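You operate a simulated robot arm through the tools that you are given. There is no shell and no other tool. Be economical: measure what you need, move in short steps, check, and stop when the job is done.

Carry out the task below with a simulated robot arm. There is one attempt and no reset: what you move stays moved.

TASK
Press block 65 in the vacuum press at 0.6 bar.
Fine: lid shut, both latches on; leave the pump running, dial and valve as set.

It is judged by the outcome, as a careful person would: the job done as asked, and still so three seconds after it is handed in. It fails if anything else is knocked over, pushed out of place, dropped, spilled or broken. A push-on lid holds only when it is set on centred and level and pressed home; a screw cap is set on level and turned clockwise until tight.

THE ROBOT
A 7-joint arm with a two-finger parallel gripper, fixed in place. Base frame: the origin is at the foot of the arm, x ahead of it, y to its left, z up. Units: m, rad, N and s.
With the tool pointing down near the work surface it reaches from about 0.3 to 0.7 m from the base axis. Its first joint turns from -1.152 to 1.152 rad. Payload 1.57 kg.
The TCP is the grasp point between the finger pads, 0.03 m short of the fingertips. In the tool frame z runs along the fingers and y along their closing line. Largest opening 0.11 m; finger width 0.024, thickness 0.012; the body of the gripper, 0.048 by 0.112 m, starts 0.078 m behind the TCP.
Orientation is that of the tool frame in the base frame, as a unit quaternion [w, x, y, z]. With the fingers straight down and closing along the base's y, the tool's x points along the base's -x, its y along +y and its z along -z.

THE INTERFACE
- The arm moves only by the tool apply_moves. Its argument "commands" is a list of rows, each a list of 7 numbers: the opening, from 0 (shut) to 1 (fully open), then the shift along the base's x, y, z in units of 25 mm (1.0 is 25 mm), then the turn, a rotation vector about the base's x, y, z in units of 8 degrees (1.0 is 8 degrees). In form: [[hand, tx, ty, tz, ax, ay, az], ...]. A call has 1 to 8 rows; each row shifts and turns the commanded pose from where the row before left it. A call with a number of a shift or a turn outside -1 to 1 is refused whole. Each row takes 0.2 s and may step no farther than 0.05 m and 0.15 rad from the row before; otherwise, or with a gripper value out of range, the whole call is refused. A pose out of reach is approached as far as the arm can. The call stops where the force on the tool passes 70 N (or 10 N more than at its start, if that is more) or the arm is blocked; 0.2 s more then pass. The fingers move at their own pace (about 0.108 m/s each) and stop on an object; they squeeze with about 43 N. The grip force told is the motor's: it shows also when the fingers shut on nothing. Time passes only in rows, and 0.2 s behind the last, so rows that do not move let the fingers close. The reply holds the time, the measured pose of the TCP, the force on the tool along the base axes, the opening and the grip force, in the units named above and with some noise.
- Cameras (640 x 400 px; columns grow to the right, rows downward): "scene" is fixed at [0.1581, -0.396, 1.4127]; the picture's right is [0.76, -0.65, 0.00], its down [-0.38, -0.44, -0.81] and it looks along [0.53, 0.61, -0.58] (base axes); focal length 223 px, centre (320, 200). "wrist" rides on the gripper at [0.07, 0.016, -0.141] in the tool frame; the picture's right is [-0.23, 0.97, 0.00], its down [-0.86, -0.20, -0.48] and it looks along [-0.47, -0.11, 0.88] (tool axes); focal length 222 px, centre (320, 200). There is no depth. A picture from a camera that has moved, and an enlarged one, comes with that camera's place and axes in the base frame and with its lens. The place of the scene camera against the robot may be out by one fixed shift of up to 0.018 m in any direction.
- capture(camera): a new picture of that camera. It takes no simulated time.
- close_up(camera, box): a new picture of the part [left, top, right, bottom] of that camera's present view, enlarged. It takes no simulated time.
- finish_job(): hands the job in; it is judged then, once.

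Work in short steps. Places have to be worked out from the pictures, the camera data and where the tool is seen: move nearer, look again, correct. Check each grasp and each placing, and mend what went wrong. You have 120 turns and 76 pictures in all, those below and enlarged ones among them. Open the gripper and draw the arm clear of the work before you hand the job in, unless the task says otherwise; then end with one line.

The tools are called as a command line: name --pt "numbers of a row" for each row, then --argument value for the rest, lists and objects as JSON in quotes. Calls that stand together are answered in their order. apply_moves: Moves the arm, as the interface text tells. Its arguments: {"type":"object","properties":{"commands":{"type":"array","items":{"type":"array","items":{"type":"number"}}}},"required":["commands"]} The other tools are called the same way: capture (camera) takes a picture; close_up (camera, box) takes an enlarged picture of a part of a camera's view; finish_job () hands the job in.

At the start:

```text
clock: 0.0
tcp_pos: [0.3519, 0.1692, 1.2824]
tcp_rot: [-0.001, 0.0, 1.0, -0.001]
contact_force: [0.3, 0.2, -0.4]
opening: 0.1101
grip_force: 0.1
```

scene: 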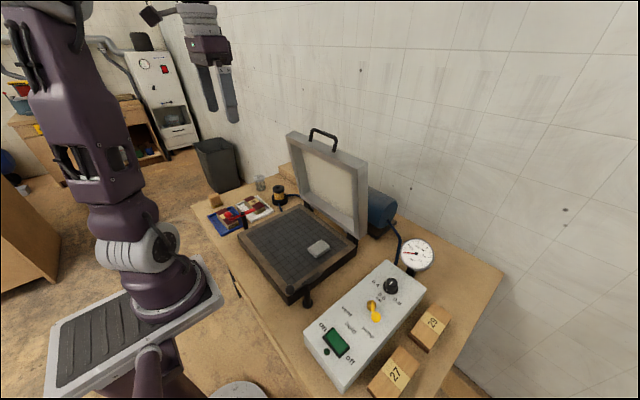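
wrist: 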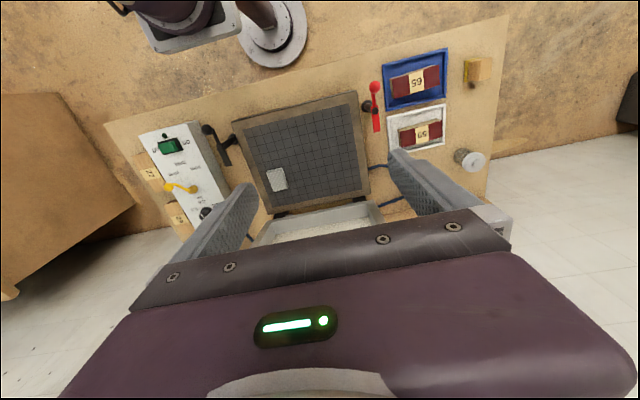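

I start by looking closely at the press, the control box and the blocks.

close_up --camera "scene" --box '[190, 120, 380, 310]'

close_up --camera "scene" --box '[290, 220, 470, 400]'

close_up --camera "wrist" --box '[120, 30, 520, 240]'

```text
2.11 times, centred on (285, 215) of scene
camera zoom: at [0.1581, -0.396, 1.4127], right [0.76, -0.65, 0.0], down [-0.38, -0.44, -0.81], along [0.53, 0.61, -0.58], focal length 470 px, centre (394, 168)
```

zoom: 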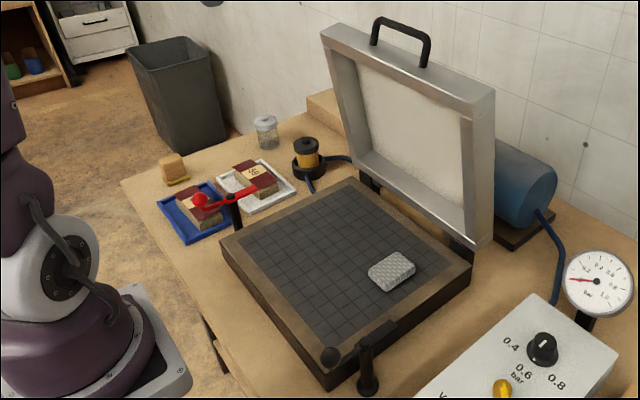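

```text
2.22 times, centred on (380, 310) of scene
camera zoom: at [0.1581, -0.396, 1.4127], right [0.76, -0.65, 0.0], down [-0.38, -0.44, -0.81], along [0.53, 0.61, -0.58], focal length 496 px, centre (187, -44)
```

zoom: 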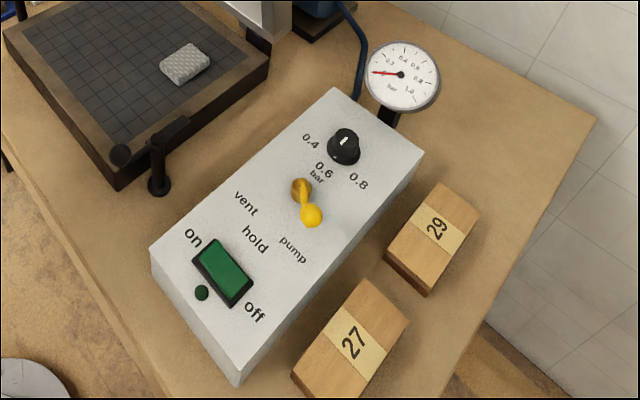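

```text
1.60 times, centred on (320, 135) of wrist
camera zoom: at [0.281, 0.186, 1.4229], right [0.23, 0.97, 0.0], down [0.86, -0.2, 0.48], along [0.47, -0.11, -0.88], focal length 355 px, centre (320, 304)
```

zoom: 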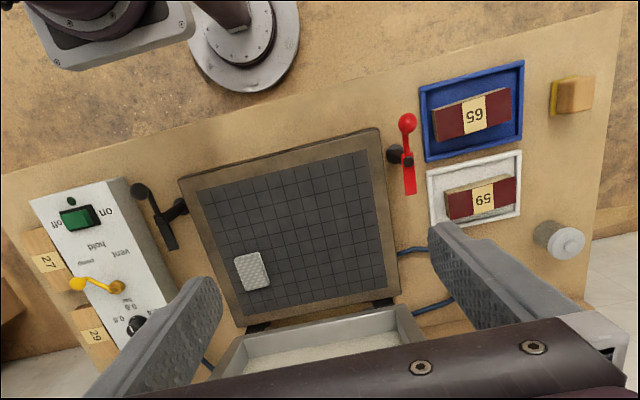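

Block 65 is the dark red one in the blue tray, at roughly (0.34, 0.415). Its long side runs along y. I move above it and turn the tool by 90° so the fingers close along x.

apply_moves --pt "1 0 0.98 -0.6 0 0 1" --pt "1 0 0.98 -0.6 0 0 1" --pt "1 0 0.98 -0.6 0 0 1" --pt "1 0 0.98 -0.6 0 0 1" --pt "1 0 0.98 -0.6 0 0 1" --pt "1 0 0.98 -0.6 0 0 1" --pt "1 0 0.98 -0.6 0 0 1" --pt "1 0 0.98 -0.6 0 0 1"

apply_moves --pt "1 -0.2 0.98 -1 0 0 1" --pt "1 -0.2 0.98 -1 0 0 1" --pt "1 0 0 -1 0 0 1" --pt "1 0 0 -1 0 0 0.25" --pt "1 0 0 0 0 0 0"

capture --camera "wrist"

capture --camera "scene"

```text
clock: 1.8
tcp_pos: [0.3508, 0.3635, 1.1617]
tcp_rot: [0.0, -0.532, 0.847, 0.0]
contact_force: [-0.8, 0.4, -0.5]
opening: 0.11
grip_force: 0.1
```

```text
clock: 3.0
tcp_pos: [0.3423, 0.4144, 1.0624]
tcp_rot: [-0.001, 0.707, -0.707, 0.0]
contact_force: [-0.4, -0.1, 0.8]
opening: 0.1099
grip_force: 0.0
```

```text
70 pictures are left
camera wrist: at [0.3266, 0.3443, 1.2028], right [-0.97, 0.23, 0.0], down [0.2, 0.86, 0.48], along [0.11, 0.47, -0.88], focal length 222 px, centre (320, 200)
```

wrist: 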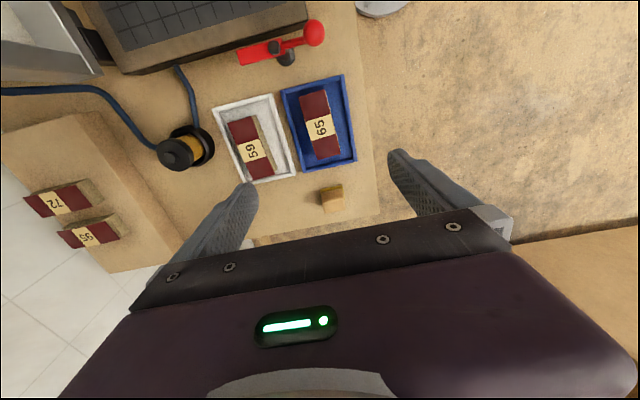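

```text
69 pictures are left
```

scene: 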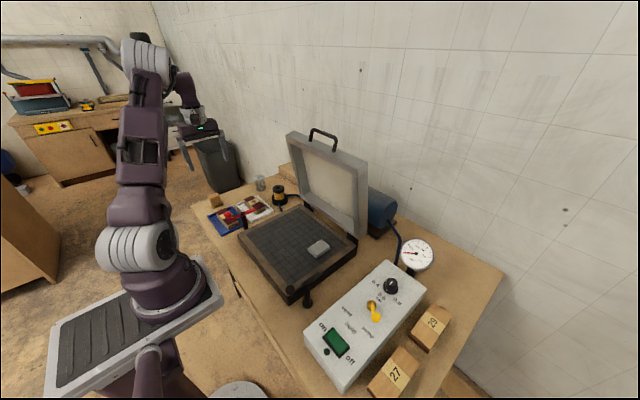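

The block in the blue tray is about (0.342, 0.417). 65 and 59 can be confused when upside down, so I look closely at both labels.

close_up --camera "wrist" --box '[210, 60, 370, 200]'

close_up --camera "scene" --box '[195, 160, 305, 240]'

```text
2.86 times, centred on (290, 130) of wrist
camera zoom: at [0.3266, 0.3443, 1.2028], right [-0.97, 0.23, 0.0], down [0.2, 0.86, 0.48], along [0.11, 0.47, -0.88], focal length 635 px, centre (406, 400)
```

zoom: 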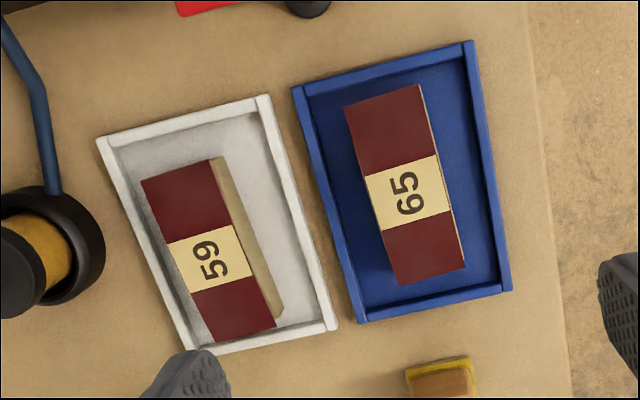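

```text
5.00 times, centred on (250, 200) of scene
camera zoom: at [0.1581, -0.396, 1.4127], right [0.76, -0.65, 0.0], down [-0.38, -0.44, -0.81], along [0.53, 0.61, -0.58], focal length 1115 px, centre (670, 200)
```

zoom: 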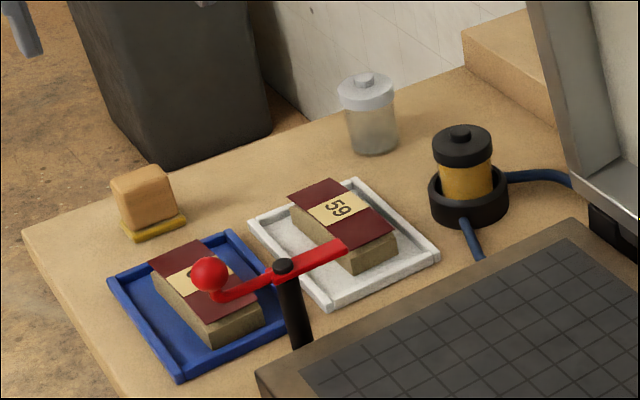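

Blue tray: 65 confirmed, block centred at about (0.343, 0.416) and roughly 0.043 wide along x. I narrow the fingers so they fit in the tray, then descend partway.

apply_moves --pt "0.58 0.03 0.06 -1 0 0 0" --pt "0.58 0 0 -1 0 0 0" --pt "0.58 0 0 -1 0 0 0" --pt "0.58 0 0 -1 0 0 0" --pt "0.58 0 0 -1 0 0 0" --pt "0.58 0 0 -1 0 0 0" --pt "0.58 0 0 -1 0 0 0" --pt "0.58 0 0 -1 0 0 0"

capture --camera "wrist"

close_up --camera "scene" --box '[180, 150, 300, 240]'

```text
clock: 4.8
tcp_pos: [0.3388, 0.4162, 0.861]
tcp_rot: [-0.001, -0.707, 0.707, 0.001]
contact_force: [0.0, 0.6, 0.1]
opening: 0.0638
grip_force: 0.0
```

```text
66 pictures are left
camera wrist: at [0.3233, 0.3468, 1.0019], right [-0.97, 0.23, 0.0], down [0.2, 0.85, 0.48], along [0.11, 0.47, -0.88], focal length 222 px, centre (320, 200)
```

wrist: 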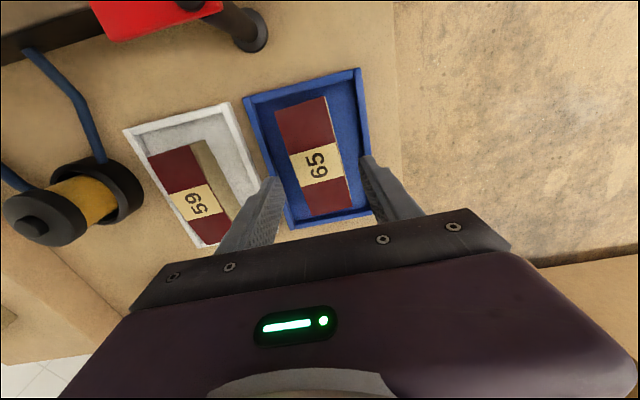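

```text
4.44 times, centred on (240, 195) of scene
camera zoom: at [0.1581, -0.396, 1.4127], right [0.76, -0.65, 0.0], down [-0.38, -0.44, -0.81], along [0.53, 0.61, -0.58], focal length 991 px, centre (676, 222)
```

zoom: 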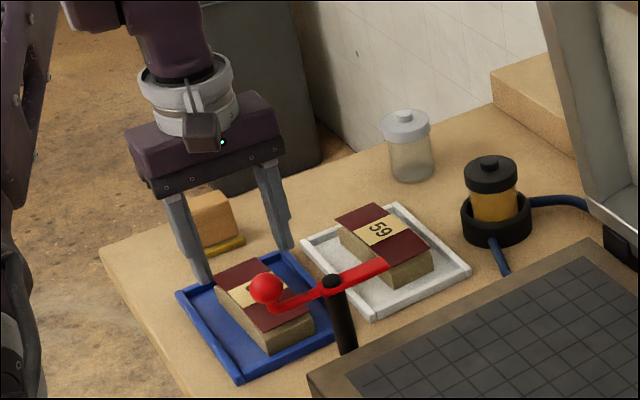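

The block centre reads (0.344, 0.418), so the tool needs about +5 mm in x. I correct that and descend to z≈0.804.

apply_moves --pt "0.58 0.2 0.05 -0.5 0 0 0" --pt "0.58 0 0 -0.8 0 0 0" --pt "0.58 0 0 -0.6 0 0 0" --pt "0.58 0 0 -0.35 0 0 0" --pt "0.58 0 0 0 0 0 0"

capture --camera "wrist"

close_up --camera "scene" --box '[190, 165, 290, 240]'

```text
clock: 6.0
tcp_pos: [0.3466, 0.4168, 0.8044]
tcp_rot: [-0.001, -0.707, 0.707, 0.0]
contact_force: [0.1, -0.2, 0.3]
opening: 0.0635
grip_force: 0.0
```

```text
64 pictures are left
camera wrist: at [0.3299, 0.3484, 0.9459], right [-0.97, 0.23, 0.0], down [0.2, 0.85, 0.48], along [0.11, 0.47, -0.88], focal length 222 px, centre (320, 200)
```

wrist: 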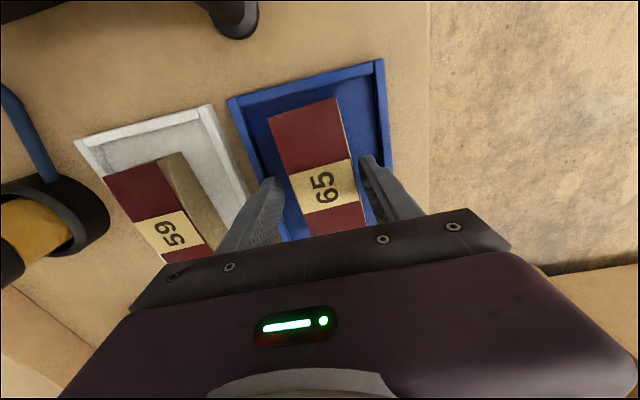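

```text
5.33 times, centred on (240, 202) of scene
camera zoom: at [0.1581, -0.396, 1.4127], right [0.76, -0.65, 0.0], down [-0.38, -0.44, -0.81], along [0.53, 0.61, -0.58], focal length 1190 px, centre (747, 187)
```

zoom: 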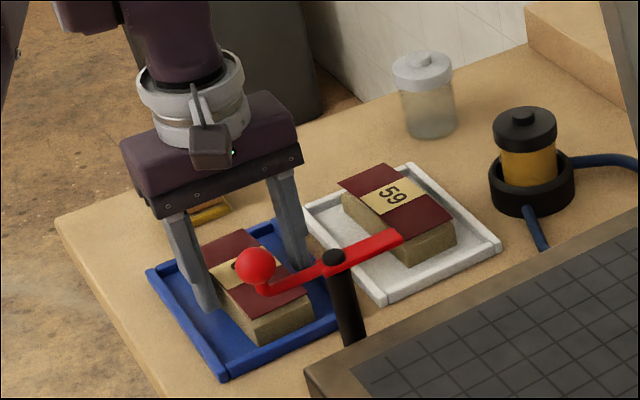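

The fingers are inside the tray on both sides of the block, so I close.

apply_moves --pt "0.3 0 0 0 0 0 0" --pt "0.3 0 0 0 0 0 0" --pt "0.3 0 0 0 0 0 0"

```text
clock: 6.8
tcp_pos: [0.3455, 0.4173, 0.8044]
tcp_rot: [0.0, 0.707, -0.707, 0.001]
contact_force: [0.6, -0.1, 0.4]
opening: 0.047
grip_force: 43.0
```

Gripped at 47 mm. I lift and check.

apply_moves --pt "0.3 0 0 0.5 0 0 0" --pt "0.3 0 0 1 0 0 0" --pt "0.3 0 0 1 0 0 0" --pt "0.3 0 0 1 0 0 0" --pt "0.3 0 0 1 0 0 0" --pt "0.3 0 0 1 0 0 0" --pt "0.3 0 0 1 0 0 0"

apply_moves --pt "0.3 0.4 -1 0 0 0 0" --pt "0.3 0.4 -1 0 0 0 0" --pt "0.3 0.4 -1 0 0 0 0" --pt "0.3 0.4 -1 0 0 0 0" --pt "0.3 0.4 -1 0 0 0 0" --pt "0.3 0.4 -1 0 0 0 0" --pt "0.3 0.4 -1 0 0 0 0" --pt "0.3 0.4 -1 0 0 0 0"

capture --camera "wrist"

capture --camera "scene"

```text
clock: 8.4
tcp_pos: [0.3457, 0.4158, 0.9677]
tcp_rot: [-0.001, 0.708, -0.707, 0.0]
contact_force: [0.1, 0.2, -1.0]
opening: 0.0471
grip_force: 43.2
```

```text
clock: 10.2
tcp_pos: [0.4282, 0.2167, 0.9692]
tcp_rot: [0.0, -0.707, 0.707, 0.0]
contact_force: [0.0, -0.4, -1.1]
opening: 0.047
grip_force: 42.5
```

```text
62 pictures are left
camera wrist: at [0.4118, 0.1481, 1.1094], right [-0.97, 0.23, 0.0], down [0.2, 0.85, 0.48], along [0.11, 0.47, -0.88], focal length 222 px, centre (320, 200)
```

wrist: 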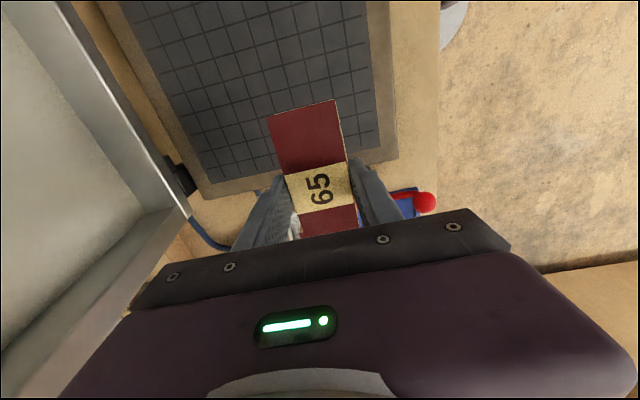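

```text
61 pictures are left
```

scene: 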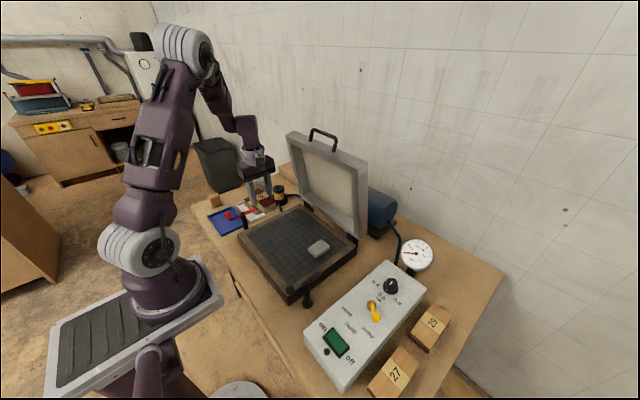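

Block held level. I move over the middle of the platen, clear of the light pad, then lower to just above it.

apply_moves --pt "0.3 0.32 -0.98 0 0 0 0" --pt "0.3 0.32 -0.98 0 0 0 0" --pt "0.3 0.32 -0.98 0 0 0 0" --pt "0.3 0.32 -0.98 0 0 0 0" --pt "0.3 0 0 -1 0 0 0" --pt "0.3 0 0 -1 0 0 0" --pt "0.3 0 0 -0.6 0 0 0" --pt "0.3 0 0 0 0 0 0"

close_up --camera "scene" --box '[220, 160, 380, 310]'

capture --camera "wrist"

```text
clock: 12.0
tcp_pos: [0.46, 0.1179, 0.9049]
tcp_rot: [0.0, -0.707, 0.707, 0.0]
contact_force: [-0.5, -0.7, -1.4]
opening: 0.0472
grip_force: 43.1
```

```text
2.67 times, centred on (300, 235) of scene
camera zoom: at [0.1581, -0.396, 1.4127], right [0.76, -0.65, 0.0], down [-0.38, -0.44, -0.81], along [0.53, 0.61, -0.58], focal length 595 px, centre (373, 107)
```

zoom: 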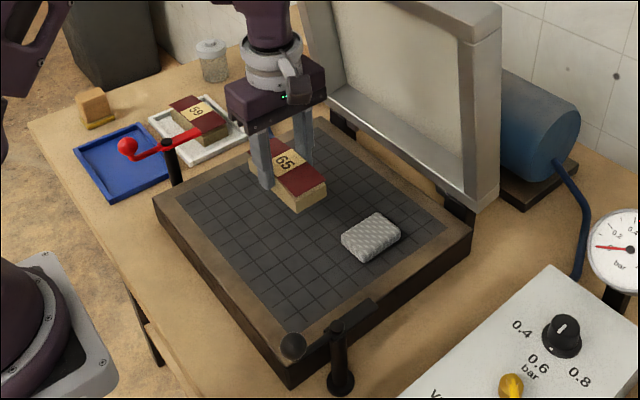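

```text
59 pictures are left
camera wrist: at [0.443, 0.0485, 1.0449], right [-0.97, 0.23, 0.0], down [0.2, 0.86, 0.48], along [0.11, 0.47, -0.88], focal length 222 px, centre (320, 200)
```

wrist: 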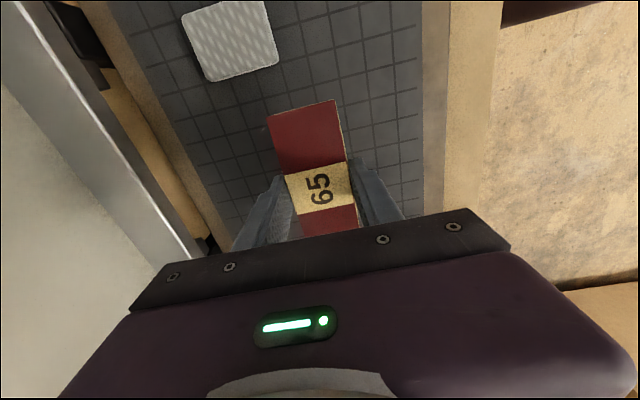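

Clear of the pad. I lower in small steps until it touches.

apply_moves --pt "0.3 0 0 -0.6 0 0 0" --pt "0.3 0 0 -0.3 0 0 0" --pt "0.3 0 0 -0.2 0 0 0" --pt "0.3 0 0 -0.2 0 0 0" --pt "0.3 0 0 -0.2 0 0 0" --pt "0.3 0 0 -0.2 0 0 0" --pt "0.3 0 0 -0.2 0 0 0" --pt "0.3 0 0 -0.2 0 0 0"

```text
clock: 13.8
tcp_pos: [0.4593, 0.1188, 0.8525]
tcp_rot: [-0.001, 0.707, -0.707, 0.0]
contact_force: [-5.4, -0.9, 24.6]
opening: 0.0468
grip_force: 42.8
```

Contact at TCP 0.8525, so the platen top is about 0.815. I ease off slightly, open and rise.

apply_moves --pt "0.3 0 0 0.08 0 0 0" --pt "0.58 0 0 0 0 0 0" --pt "0.58 0 0 0 0 0 0" --pt "0.58 0 0 0.6 0 0 0" --pt "0.58 0 0 1 0 0 0" --pt "0.58 0 0 1 0 0 0" --pt "0.58 0 0 1 0 0 0" --pt "0.58 0 0 1 0 0 0"

apply_moves --pt "0.5 -0.5 0 1 0 0 0" --pt "0.5 -0.5 0 1 0 0 0" --pt "0.5 -0.5 0 1 0 0 0" --pt "0.5 -0.5 0 1 0 0 0" --pt "0.5 0 0 1 0 0 0" --pt "0.5 0 0 1 0 0 0" --pt "0.5 0 0 0 0 0 0"

capture --camera "wrist"

capture --camera "scene"

```text
clock: 15.6
tcp_pos: [0.4609, 0.1197, 0.968]
tcp_rot: [0.0, 0.707, -0.707, -0.001]
contact_force: [0.1, 0.0, -0.2]
opening: 0.0638
grip_force: 0.1
```

```text
clock: 17.2
tcp_pos: [0.4098, 0.1169, 1.1201]
tcp_rot: [0.0, 0.707, -0.707, 0.0]
contact_force: [-0.4, -0.1, -0.9]
opening: 0.0552
grip_force: 0.1
```

```text
58 pictures are left
camera wrist: at [0.3932, 0.0475, 1.26], right [-0.97, 0.23, 0.0], down [0.2, 0.85, 0.48], along [0.11, 0.47, -0.88], focal length 222 px, centre (320, 200)
```

wrist: 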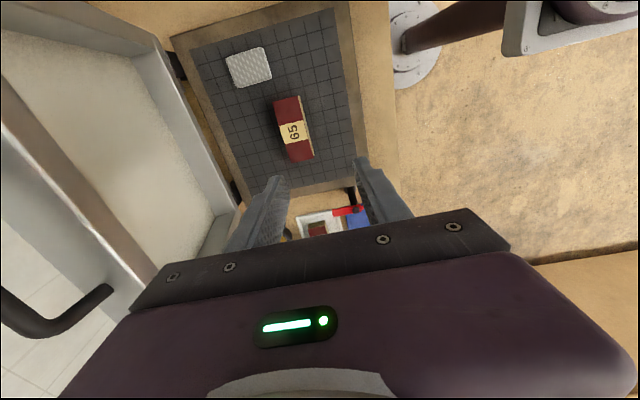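

```text
57 pictures are left
```

scene: 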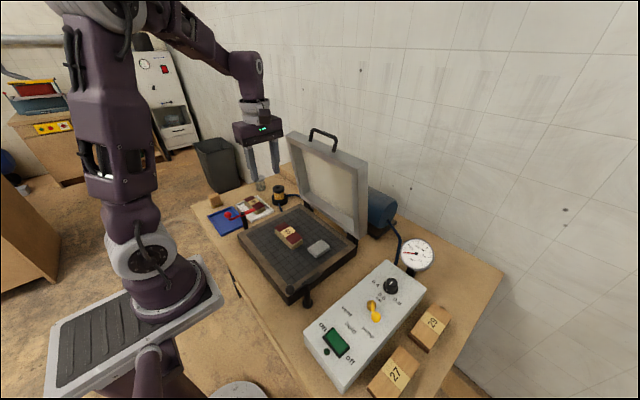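

Block 65 sits on the platen. To locate the lid handle I move the wrist camera to the left of the lid and above it.

apply_moves --pt "0.5 0 1 0.8 0 0 0" --pt "0.5 0 1 0.8 0 0 0" --pt "0.5 0 1 0.8 0 0 0" --pt "0.5 0.8 1 0.8 0 0 0" --pt "0.5 0.8 1 0.8 0 0 0" --pt "0.5 0.8 1 0.8 0 0 0" --pt "0.5 0.8 1 0 0 0 0" --pt "0.5 0.8 1 0 0 0 0"

capture --camera "wrist"

close_up --camera "scene" --box '[270, 110, 390, 260]'

```text
clock: 19.0
tcp_pos: [0.481, 0.2832, 1.2367]
tcp_rot: [-0.001, 0.708, -0.707, 0.001]
contact_force: [0.1, 0.2, 0.7]
opening: 0.0549
grip_force: 0.1
out of reach, approached as far as the arm can: row 7, 8
```

```text
56 pictures are left
camera wrist: at [0.4649, 0.2143, 1.3773], right [-0.97, 0.23, 0.0], down [0.2, 0.85, 0.48], along [0.11, 0.47, -0.88], focal length 222 px, centre (320, 200)
```

wrist: 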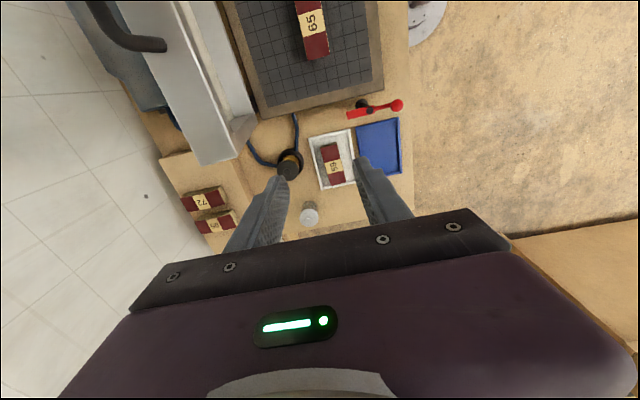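

```text
2.67 times, centred on (330, 185) of scene
camera zoom: at [0.1581, -0.396, 1.4127], right [0.76, -0.65, 0.0], down [-0.38, -0.44, -0.81], along [0.53, 0.61, -0.58], focal length 595 px, centre (293, 240)
```

zoom: 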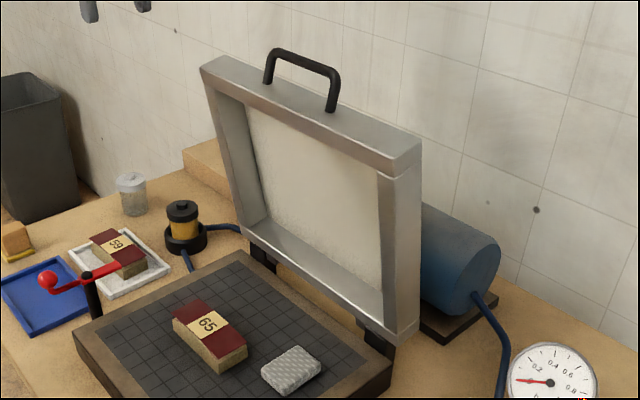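

From the two views I put the handle bar at about x 0.607, z 1.178, y 0.05–0.155. The lid leans slightly forward, with its hinge near (0.63, 0.82). I bring the tool in front of the handle, tilted 45° forward.

apply_moves --pt "0.4 -0.3 -0.9 0 0 -0.7 0" --pt "0.4 -0.3 -0.9 0 0 -0.7 0" --pt "0.4 -0.3 -0.9 0 0 -0.7 0" --pt "0.4 -0.3 -0.9 0 0 -0.7 0" --pt "0.4 -0.3 -0.9 0 0 -0.7 0" --pt "0.4 -0.3 -0.9 0 0 -0.7 0" --pt "0.4 -0.3 -0.9 0 0 -0.7 0" --pt "0.4 -0.3 -0.9 0 0 -0.7 0"

capture --camera "wrist"

```text
clock: 20.8
tcp_pos: [0.4215, 0.1059, 1.2364]
tcp_rot: [-0.27, 0.654, -0.653, 0.271]
contact_force: [0.4, -0.1, 0.7]
opening: 0.044
grip_force: 0.0
```

```text
54 pictures are left
camera wrist: at [0.3096, 0.035, 1.3245], right [-0.69, 0.23, -0.69], down [-0.2, 0.85, 0.48], along [0.7, 0.47, -0.55], focal length 222 px, centre (320, 200)
```

wrist: 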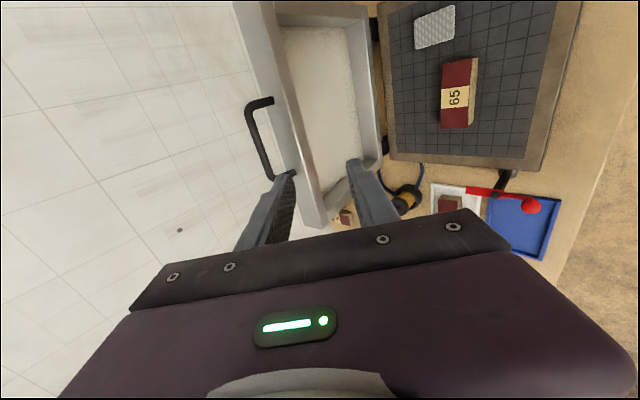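

The handle is clearly visible, with the bar at about (0.607, 0.095, 1.174). I move onto the tilted approach line, short of the bar.

apply_moves --pt "0.4 0.5 -0.1 0.7 0 0 0" --pt "0.4 0.7 -0.1 0.8 0 0 0" --pt "0.4 0.9 -0.1 0.5 0 0 0" --pt "0.4 1 0 -0.7 0 0 0" --pt "0.4 1 0 -0.9 0 0 0" --pt "0.4 1 0 -0.9 0 0 0" --pt "0.4 0 0 0 0 0 0"

capture --camera "wrist"

close_up --camera "scene" --box '[260, 60, 400, 180]'

```text
clock: 22.4
tcp_pos: [0.5487, 0.0998, 1.2219]
tcp_rot: [-0.269, 0.654, -0.653, 0.27]
contact_force: [-0.2, 0.1, -0.3]
opening: 0.0439
grip_force: 0.3
```

```text
53 pictures are left
camera wrist: at [0.4374, 0.0293, 1.3092], right [-0.69, 0.23, -0.69], down [-0.2, 0.86, 0.48], along [0.7, 0.47, -0.55], focal length 222 px, centre (320, 200)
```

wrist: 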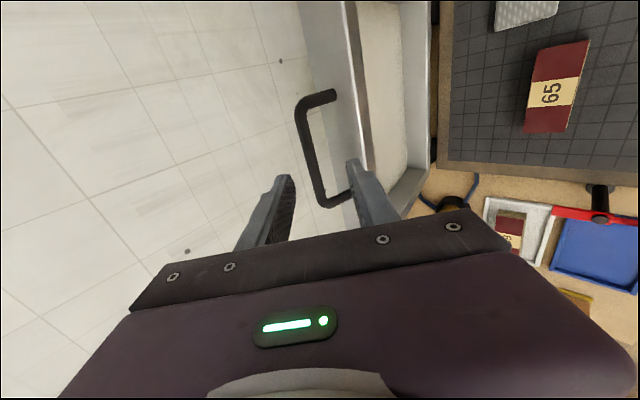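

```text
3.33 times, centred on (330, 120) of scene
camera zoom: at [0.1581, -0.396, 1.4127], right [0.76, -0.65, 0.0], down [-0.38, -0.44, -0.81], along [0.53, 0.61, -0.58], focal length 744 px, centre (287, 467)
```

zoom: 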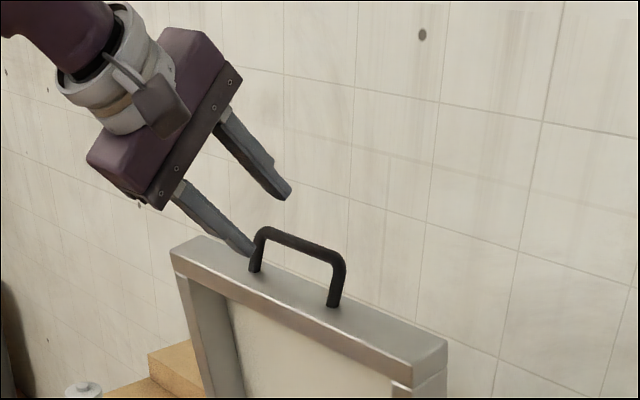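

The bar is about 0.08 m further along the tool axis and slightly above it. I correct and advance part of the way.

apply_moves --pt "0.4 0.2 -0.25 0.2 0 0 0" --pt "0.4 0.6 0 -0.6 0 0 0" --pt "0.4 0.6 0 -0.6 0 0 0" --pt "0.4 0 0 0 0 0 0"

capture --camera "wrist"

close_up --camera "scene" --box '[290, 100, 360, 160]'

```text
clock: 23.4
tcp_pos: [0.5819, 0.0915, 1.1968]
tcp_rot: [0.269, -0.653, 0.654, -0.27]
contact_force: [0.2, -0.4, 1.1]
opening: 0.0442
grip_force: 0.1
```

```text
51 pictures are left
camera wrist: at [0.4717, 0.0215, 1.2864], right [-0.69, 0.23, -0.69], down [-0.2, 0.86, 0.48], along [0.7, 0.47, -0.55], focal length 222 px, centre (320, 200)
```

wrist: 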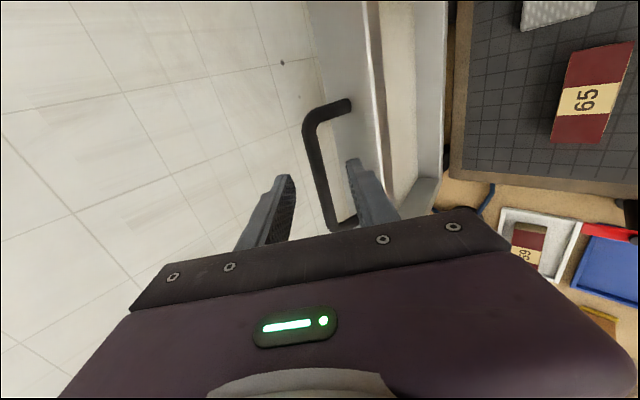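

```text
6.67 times, centred on (325, 130) of scene
camera zoom: at [0.1581, -0.396, 1.4127], right [0.76, -0.65, 0.0], down [-0.38, -0.44, -0.81], along [0.53, 0.61, -0.58], focal length 1487 px, centre (287, 667)
```

zoom: 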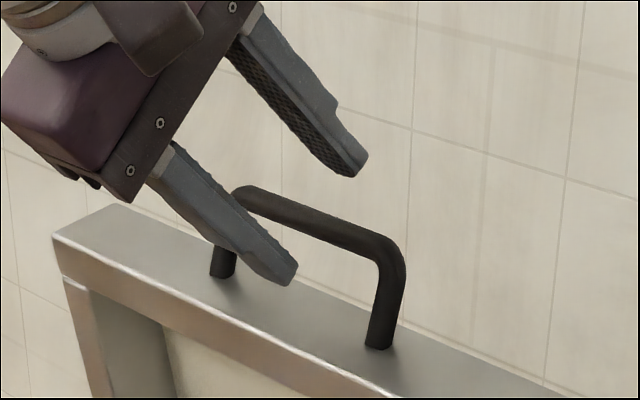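

The bar lies between the fingertips. I advance 12 mm and narrow to a loose cage, about 24 mm.

apply_moves --pt "0.3 0.34 0 -0.34 0 0 0" --pt "0.22 0 0 0 0 0 0" --pt "0.22 0 0 0 0 0 0"

capture --camera "wrist"

close_up --camera "scene" --box '[290, 100, 360, 160]'

```text
clock: 24.2
tcp_pos: [0.593, 0.0915, 1.1898]
tcp_rot: [-0.269, 0.654, -0.654, 0.27]
contact_force: [-0.4, 0.4, 0.3]
opening: 0.0241
grip_force: 0.1
```

```text
49 pictures are left
camera wrist: at [0.4815, 0.0223, 1.2779], right [-0.69, 0.23, -0.69], down [-0.2, 0.86, 0.48], along [0.7, 0.47, -0.55], focal length 222 px, centre (320, 200)
```

wrist: 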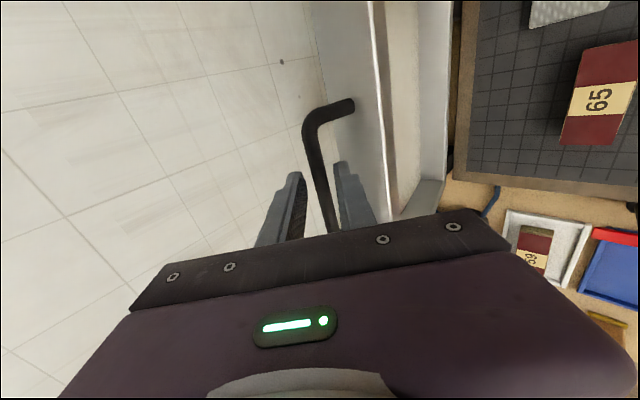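

```text
6.67 times, centred on (325, 130) of scene
camera zoom: at [0.1581, -0.396, 1.4127], right [0.76, -0.65, 0.0], down [-0.38, -0.44, -0.81], along [0.53, 0.61, -0.58], focal length 1487 px, centre (287, 667)
```

zoom: 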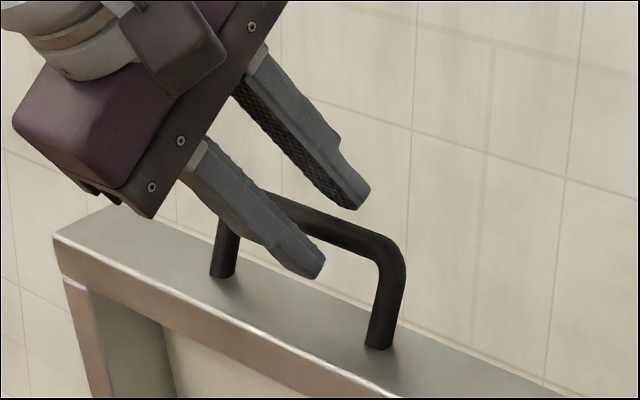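

The bar is caged between the fingers. I start pulling the lid along its arc, in a small first step.

apply_moves --pt "0.22 -0.99 0 -0.1 0 0 0" --pt "0.22 -0.99 0 -0.17 0 0 0" --pt "0.22 -0.97 0 -0.24 0 0 0" --pt "0.22 -0.95 0 -0.3 0 0 0"

capture --camera "wrist"

capture --camera "scene"

```text
clock: 25.2
tcp_pos: [0.4943, 0.0919, 1.1712]
tcp_rot: [0.27, -0.653, 0.654, -0.27]
contact_force: [-0.3, -0.3, 0.1]
opening: 0.0242
grip_force: 0.0
```

```text
47 pictures are left
camera wrist: at [0.3824, 0.0223, 1.2589], right [-0.69, 0.23, -0.69], down [-0.2, 0.85, 0.48], along [0.7, 0.47, -0.55], focal length 222 px, centre (320, 200)
```

wrist: 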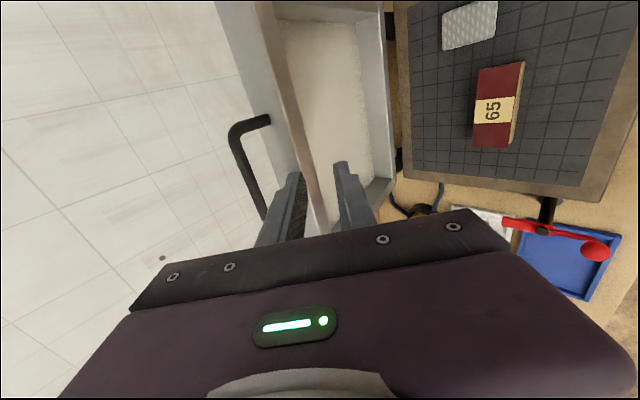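

```text
46 pictures are left
```

scene: 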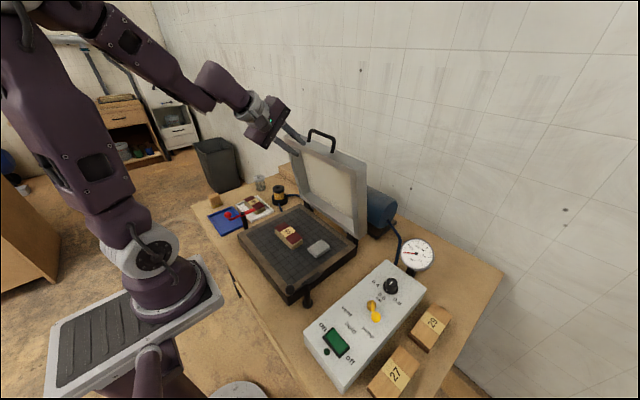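

The fingers came off; they hadn't reached the bar. Triangulating from the wrist views alone puts the bar at (0.630, 0.10, 1.152), about 2 cm beyond the tips. I go back, open and look before going deeper.

apply_moves --pt "0.36 0.95 0.1 0.4 0 0 0" --pt "0.36 0.95 0.1 0.4 0 0 0" --pt "0.36 0.95 0.1 0.2 0 0 0" --pt "0.36 0.95 0 -0.1 0 0 0" --pt "0.36 0.4 0 -0.4 0 0 0" --pt "0.36 0.2 0 -0.2 0 0 0" --pt "0.36 0 0 0 0 0 0"

capture --camera "wrist"

close_up --camera "scene" --box '[290, 100, 360, 160]'

```text
clock: 26.8
tcp_pos: [0.6036, 0.101, 1.1794]
tcp_rot: [-0.269, 0.654, -0.654, 0.27]
contact_force: [0.2, -0.7, 2.7]
opening: 0.0386
grip_force: 0.1
```

```text
45 pictures are left
camera wrist: at [0.4917, 0.0303, 1.2665], right [-0.69, 0.23, -0.69], down [-0.2, 0.86, 0.48], along [0.7, 0.47, -0.55], focal length 222 px, centre (320, 200)
```

wrist: 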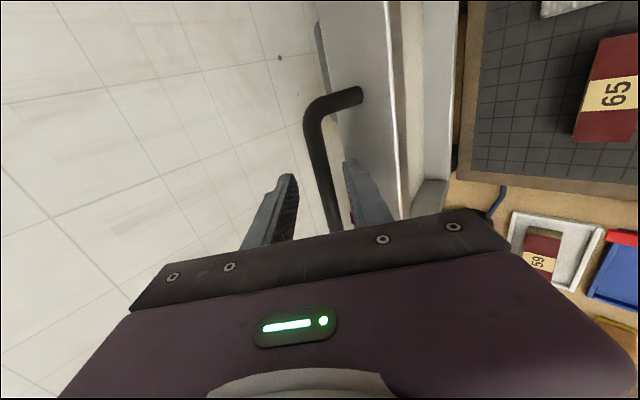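

```text
6.67 times, centred on (325, 130) of scene
camera zoom: at [0.1581, -0.396, 1.4127], right [0.76, -0.65, 0.0], down [-0.38, -0.44, -0.81], along [0.53, 0.61, -0.58], focal length 1487 px, centre (287, 667)
```

zoom: 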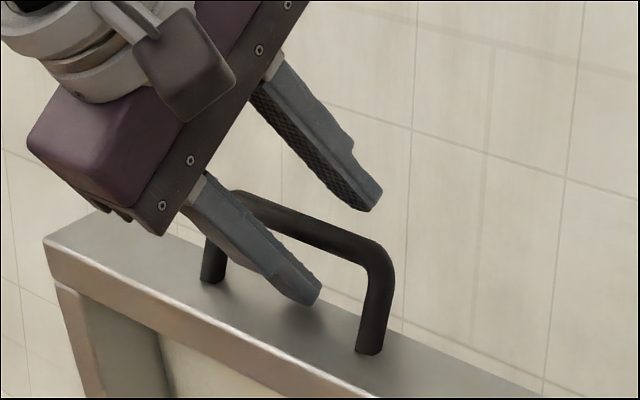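

The lid moved about 8 mm in that first pull and stays where it's left. The bar now lies just inside the tips, so I narrow the fingers and then advance another 10 mm.

apply_moves --pt "0.22 0 0 0 0 0 0" --pt "0.22 0.14 0 -0.14 0 0 0" --pt "0.22 0.14 0 -0.14 0 0 0" --pt "0.22 0 0 0 0 0 0"

close_up --camera "scene" --box '[290, 100, 360, 160]'

```text
clock: 27.8
tcp_pos: [0.6105, 0.1006, 1.1732]
tcp_rot: [-0.271, 0.654, -0.653, 0.27]
contact_force: [-2.8, 1.0, 12.4]
opening: 0.0172
grip_force: 0.1
```

```text
6.67 times, centred on (325, 130) of scene
camera zoom: at [0.1578, -0.396, 1.4128], right [0.76, -0.65, 0.0], down [-0.38, -0.44, -0.81], along [0.53, 0.61, -0.58], focal length 1487 px, centre (287, 667)
```

zoom: 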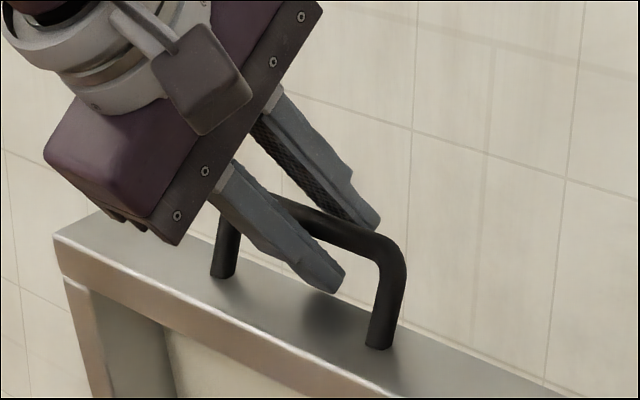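

The bar is well between the fingers now, and the lower tip touches the lid edge (12 N up). I ease back 3 mm and close on the bar to learn where it is.

apply_moves --pt "0.2 -0.08 0 0.08 0 0 0" --pt "0.0 0 0 0 0 0 0" --pt "0.0 0 0 0 0 0 0"

close_up --camera "scene" --box '[290, 100, 360, 160]'

```text
clock: 28.6
tcp_pos: [0.6083, 0.0975, 1.1726]
tcp_rot: [0.269, -0.654, 0.655, -0.269]
contact_force: [0.4, 2.5, -14.0]
opening: 0.0119
grip_force: 28.9
```

```text
6.67 times, centred on (325, 130) of scene
camera zoom: at [0.1584, -0.3959, 1.4127], right [0.76, -0.65, 0.0], down [-0.38, -0.44, -0.81], along [0.53, 0.61, -0.58], focal length 1487 px, centre (287, 667)
```

zoom: 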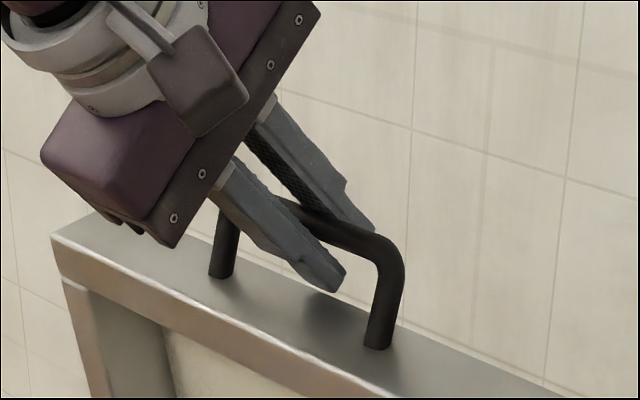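

Gripped: the bar is 12 mm thick. I loosen to about 3 mm of slack and pull along the arc in small steps.

apply_moves --pt "0.14 -0.5 0 0 0 0 0" --pt "0.14 -0.99 0 -0.12 0 0 0" --pt "0.14 -0.98 0 -0.18 0 0 0" --pt "0.14 0 0 0 0 0 0"

close_up --camera "scene" --box '[265, 100, 365, 180]'

```text
clock: 29.6
tcp_pos: [0.5464, 0.0974, 1.1655]
tcp_rot: [0.269, -0.654, 0.654, -0.27]
contact_force: [1.0, -0.1, 1.4]
opening: 0.0164
grip_force: 0.7
```

```text
5.00 times, centred on (315, 140) of scene
camera zoom: at [0.1581, -0.396, 1.4127], right [0.76, -0.65, 0.0], down [-0.38, -0.44, -0.81], along [0.53, 0.61, -0.58], focal length 1115 px, centre (345, 500)
```

zoom: 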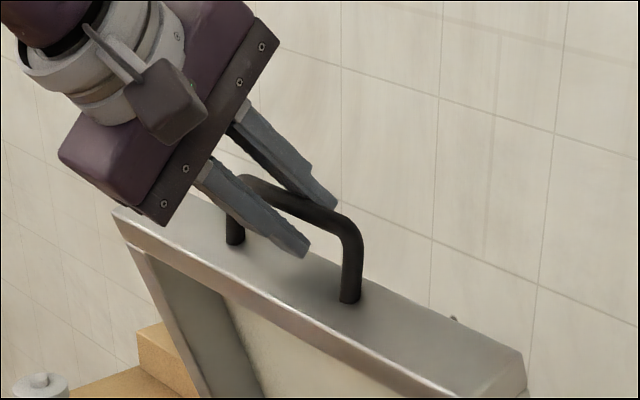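

The lid is following. I continue along the arc.

apply_moves --pt "0.14 -0.94 0 -0.26 0 0 0" --pt "0.14 -0.92 0 -0.34 0 0 0" --pt "0.14 -0.9 0 -0.4 0 0 0" --pt "0.14 -0.86 0 -0.46 0 0 0" --pt "0.14 0 0 0 0 0 0"

close_up --camera "scene" --box '[245, 100, 365, 200]'

```text
clock: 30.8
tcp_pos: [0.4661, 0.1021, 1.1396]
tcp_rot: [0.281, -0.65, 0.653, -0.268]
contact_force: [0.2, -0.4, -0.4]
opening: 0.0153
grip_force: 0.0
out of reach, approached as far as the arm can: row 4
```

```text
4.00 times, centred on (305, 150) of scene
camera zoom: at [0.1581, -0.396, 1.4127], right [0.76, -0.65, 0.0], down [-0.38, -0.44, -0.81], along [0.53, 0.61, -0.58], focal length 892 px, centre (380, 400)
```

zoom: 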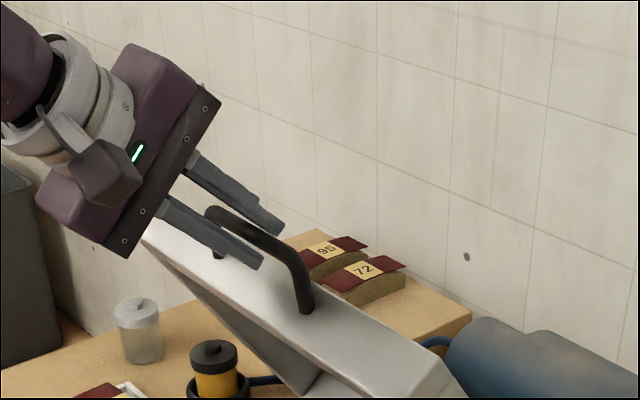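

Still caged, but the tilt is running into a reach limit. I turn the tool toward vertical about the bar before going on.

apply_moves --pt "0.14 0.12 0 0.02 0 0.9 0" --pt "0.14 0.1 0 0.03 0 0.9 0" --pt "0.14 0.1 0 0.04 0 0.9 0" --pt "0.14 0 0 0 0 0 0"

close_up --camera "scene" --box '[245, 100, 365, 200]'

```text
clock: 31.8
tcp_pos: [0.4687, 0.0949, 1.135]
tcp_rot: [0.158, -0.685, 0.691, -0.171]
contact_force: [0.2, 0.1, -0.6]
opening: 0.0156
grip_force: 0.1
out of reach, approached as far as the arm can: row 2
```

```text
4.00 times, centred on (305, 150) of scene
camera zoom: at [0.1581, -0.396, 1.4127], right [0.76, -0.65, 0.0], down [-0.38, -0.44, -0.81], along [0.53, 0.61, -0.58], focal length 892 px, centre (380, 400)
```

zoom: 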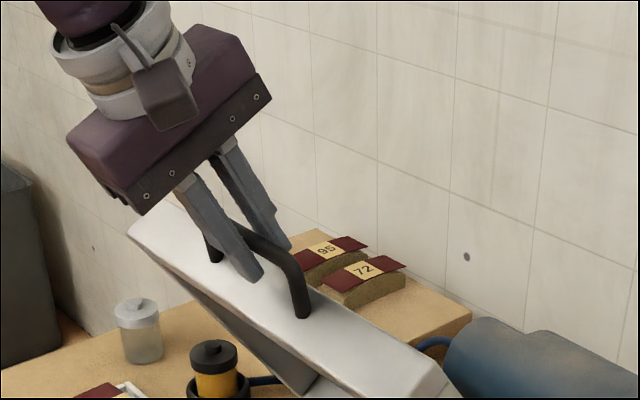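

Still caged. I continue the arc while turning toward vertical.

apply_moves --pt "0.14 -0.72 0 -0.5 0 0.7 0" --pt "0.14 -0.7 0 -0.54 0 0.7 0" --pt "0.14 -0.66 0 -0.6 0 0.7 0" --pt "0.14 -0.62 0 -0.65 0 0.7 0" --pt "0.14 0 0 0 0 0 0"

close_up --camera "scene" --box '[215, 100, 365, 230]'

```text
clock: 33.0
tcp_pos: [0.3992, 0.0933, 1.0787]
tcp_rot: [0.021, -0.704, 0.709, -0.034]
contact_force: [0.2, -0.6, 0.0]
opening: 0.0161
grip_force: 0.4
```

```text
3.08 times, centred on (290, 165) of scene
camera zoom: at [0.1581, -0.396, 1.4127], right [0.76, -0.65, 0.0], down [-0.38, -0.44, -0.81], along [0.53, 0.61, -0.58], focal length 686 px, centre (412, 308)
```

zoom: 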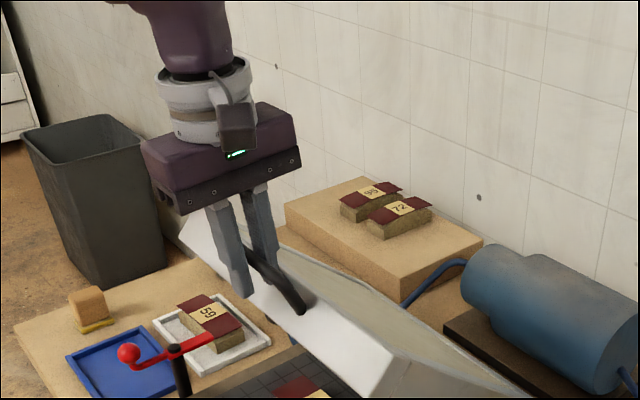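

The tool is nearly vertical and the lid is about halfway down. I continue.

apply_moves --pt "0.14 -0.6 0 -0.73 0 0.5 0" --pt "0.14 -0.57 0 -0.76 0 0.5 0" --pt "0.14 -0.5 0 -0.8 0 0.5 0" --pt "0.14 -0.46 0 -0.84 0 0.5 0" --pt "0.14 0 0 0 0 0 0"

close_up --camera "scene" --box '[195, 120, 355, 260]'

```text
clock: 34.2
tcp_pos: [0.3435, 0.0936, 1.0009]
tcp_rot: [-0.082, -0.702, 0.704, 0.065]
contact_force: [-45.5, 4.4, 28.7]
opening: 0.0228
grip_force: 4.0
```

```text
2.86 times, centred on (275, 190) of scene
camera zoom: at [0.1567, -0.396, 1.4129], right [0.76, -0.65, 0.0], down [-0.38, -0.44, -0.81], along [0.53, 0.61, -0.58], focal length 637 px, centre (449, 229)
```

zoom: 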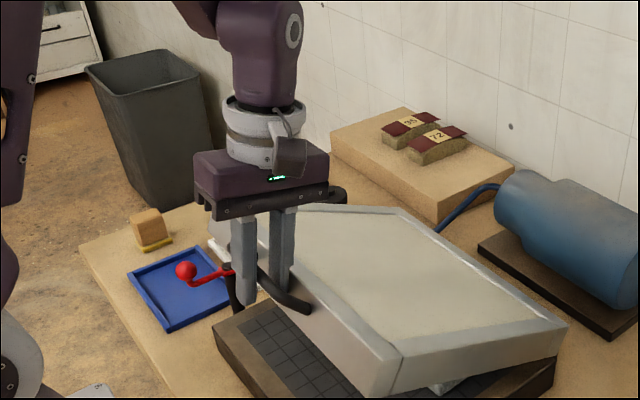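

A 45 N side force has built up: the rear finger is jamming against the lid edge. I open a little and back off up and toward −x.

apply_moves --pt "0.25 -0.2 0 0.15 0 0 0" --pt "0.25 0 0 0.1 0 0 0" --pt "0.25 0 0 0 0 0 0"

close_up --camera "scene" --box '[225, 170, 325, 240]'

capture --camera "wrist"

```text
clock: 35.0
tcp_pos: [0.3425, 0.0946, 1.0063]
tcp_rot: [-0.077, -0.702, 0.705, 0.063]
contact_force: [0.2, 1.2, -0.2]
opening: 0.0273
grip_force: 0.0
```

```text
5.71 times, centred on (275, 205) of scene
camera zoom: at [0.1581, -0.396, 1.4127], right [0.76, -0.65, 0.0], down [-0.38, -0.44, -0.81], along [0.53, 0.61, -0.58], focal length 1275 px, centre (577, 171)
```

zoom: 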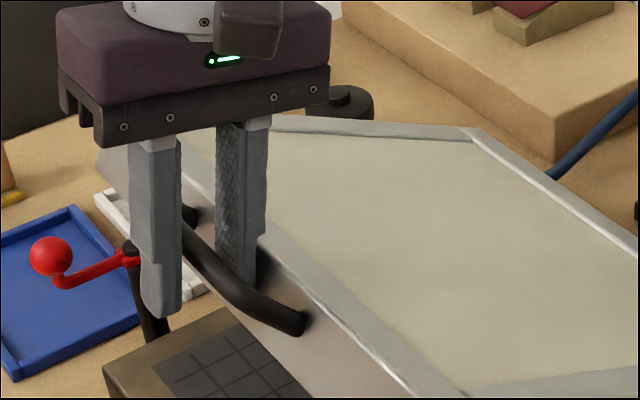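

```text
35 pictures are left
camera wrist: at [0.3555, 0.0277, 1.1486], right [-0.95, 0.23, 0.19], down [0.29, 0.86, 0.41], along [-0.07, 0.45, -0.89], focal length 222 px, centre (320, 200)
```

wrist: 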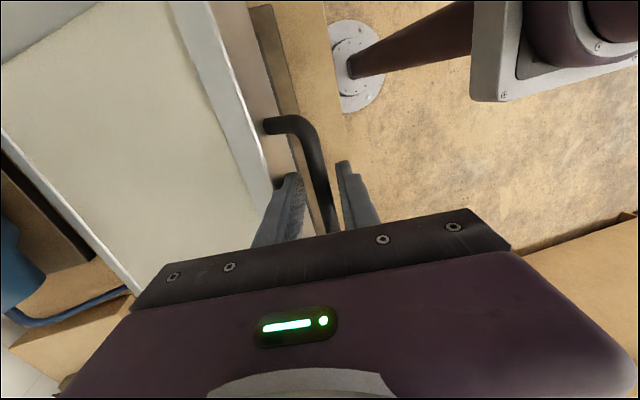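

The force is gone and the lid stays put by itself. I'll lift out of the handle, close the fingers, and press the lid's front rail down from above.

apply_moves --pt "0.25 0.1 0 0.8 0 0 0" --pt "0.25 0.1 0 0.9 0 0 0" --pt "0.25 0.1 0 0.9 0 0 0" --pt "0 0.6 0 0.5 0 -0.6 0" --pt "0 0.6 0 0 0 -0.6 0" --pt "0 0.6 0 0 0 0 0" --pt "0 0 0 0 0 0 0"

capture --camera "wrist"

capture --camera "scene"

```text
clock: 36.6
tcp_pos: [0.3951, 0.0934, 1.0828]
tcp_rot: [-0.018, -0.706, 0.708, 0.005]
contact_force: [-1.1, 0.0, 0.9]
opening: 0.0002
grip_force: 21.2
```

```text
34 pictures are left
camera wrist: at [0.3838, 0.0273, 1.2255], right [-0.97, 0.23, 0.03], down [0.22, 0.86, 0.46], along [0.08, 0.45, -0.89], focal length 222 px, centre (320, 200)
```

wrist: 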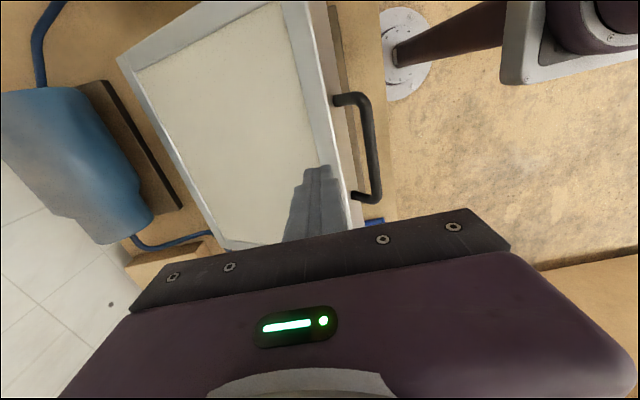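

```text
33 pictures are left
```

scene: 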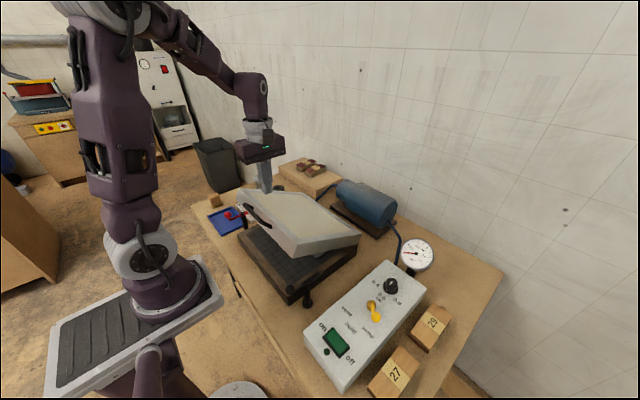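

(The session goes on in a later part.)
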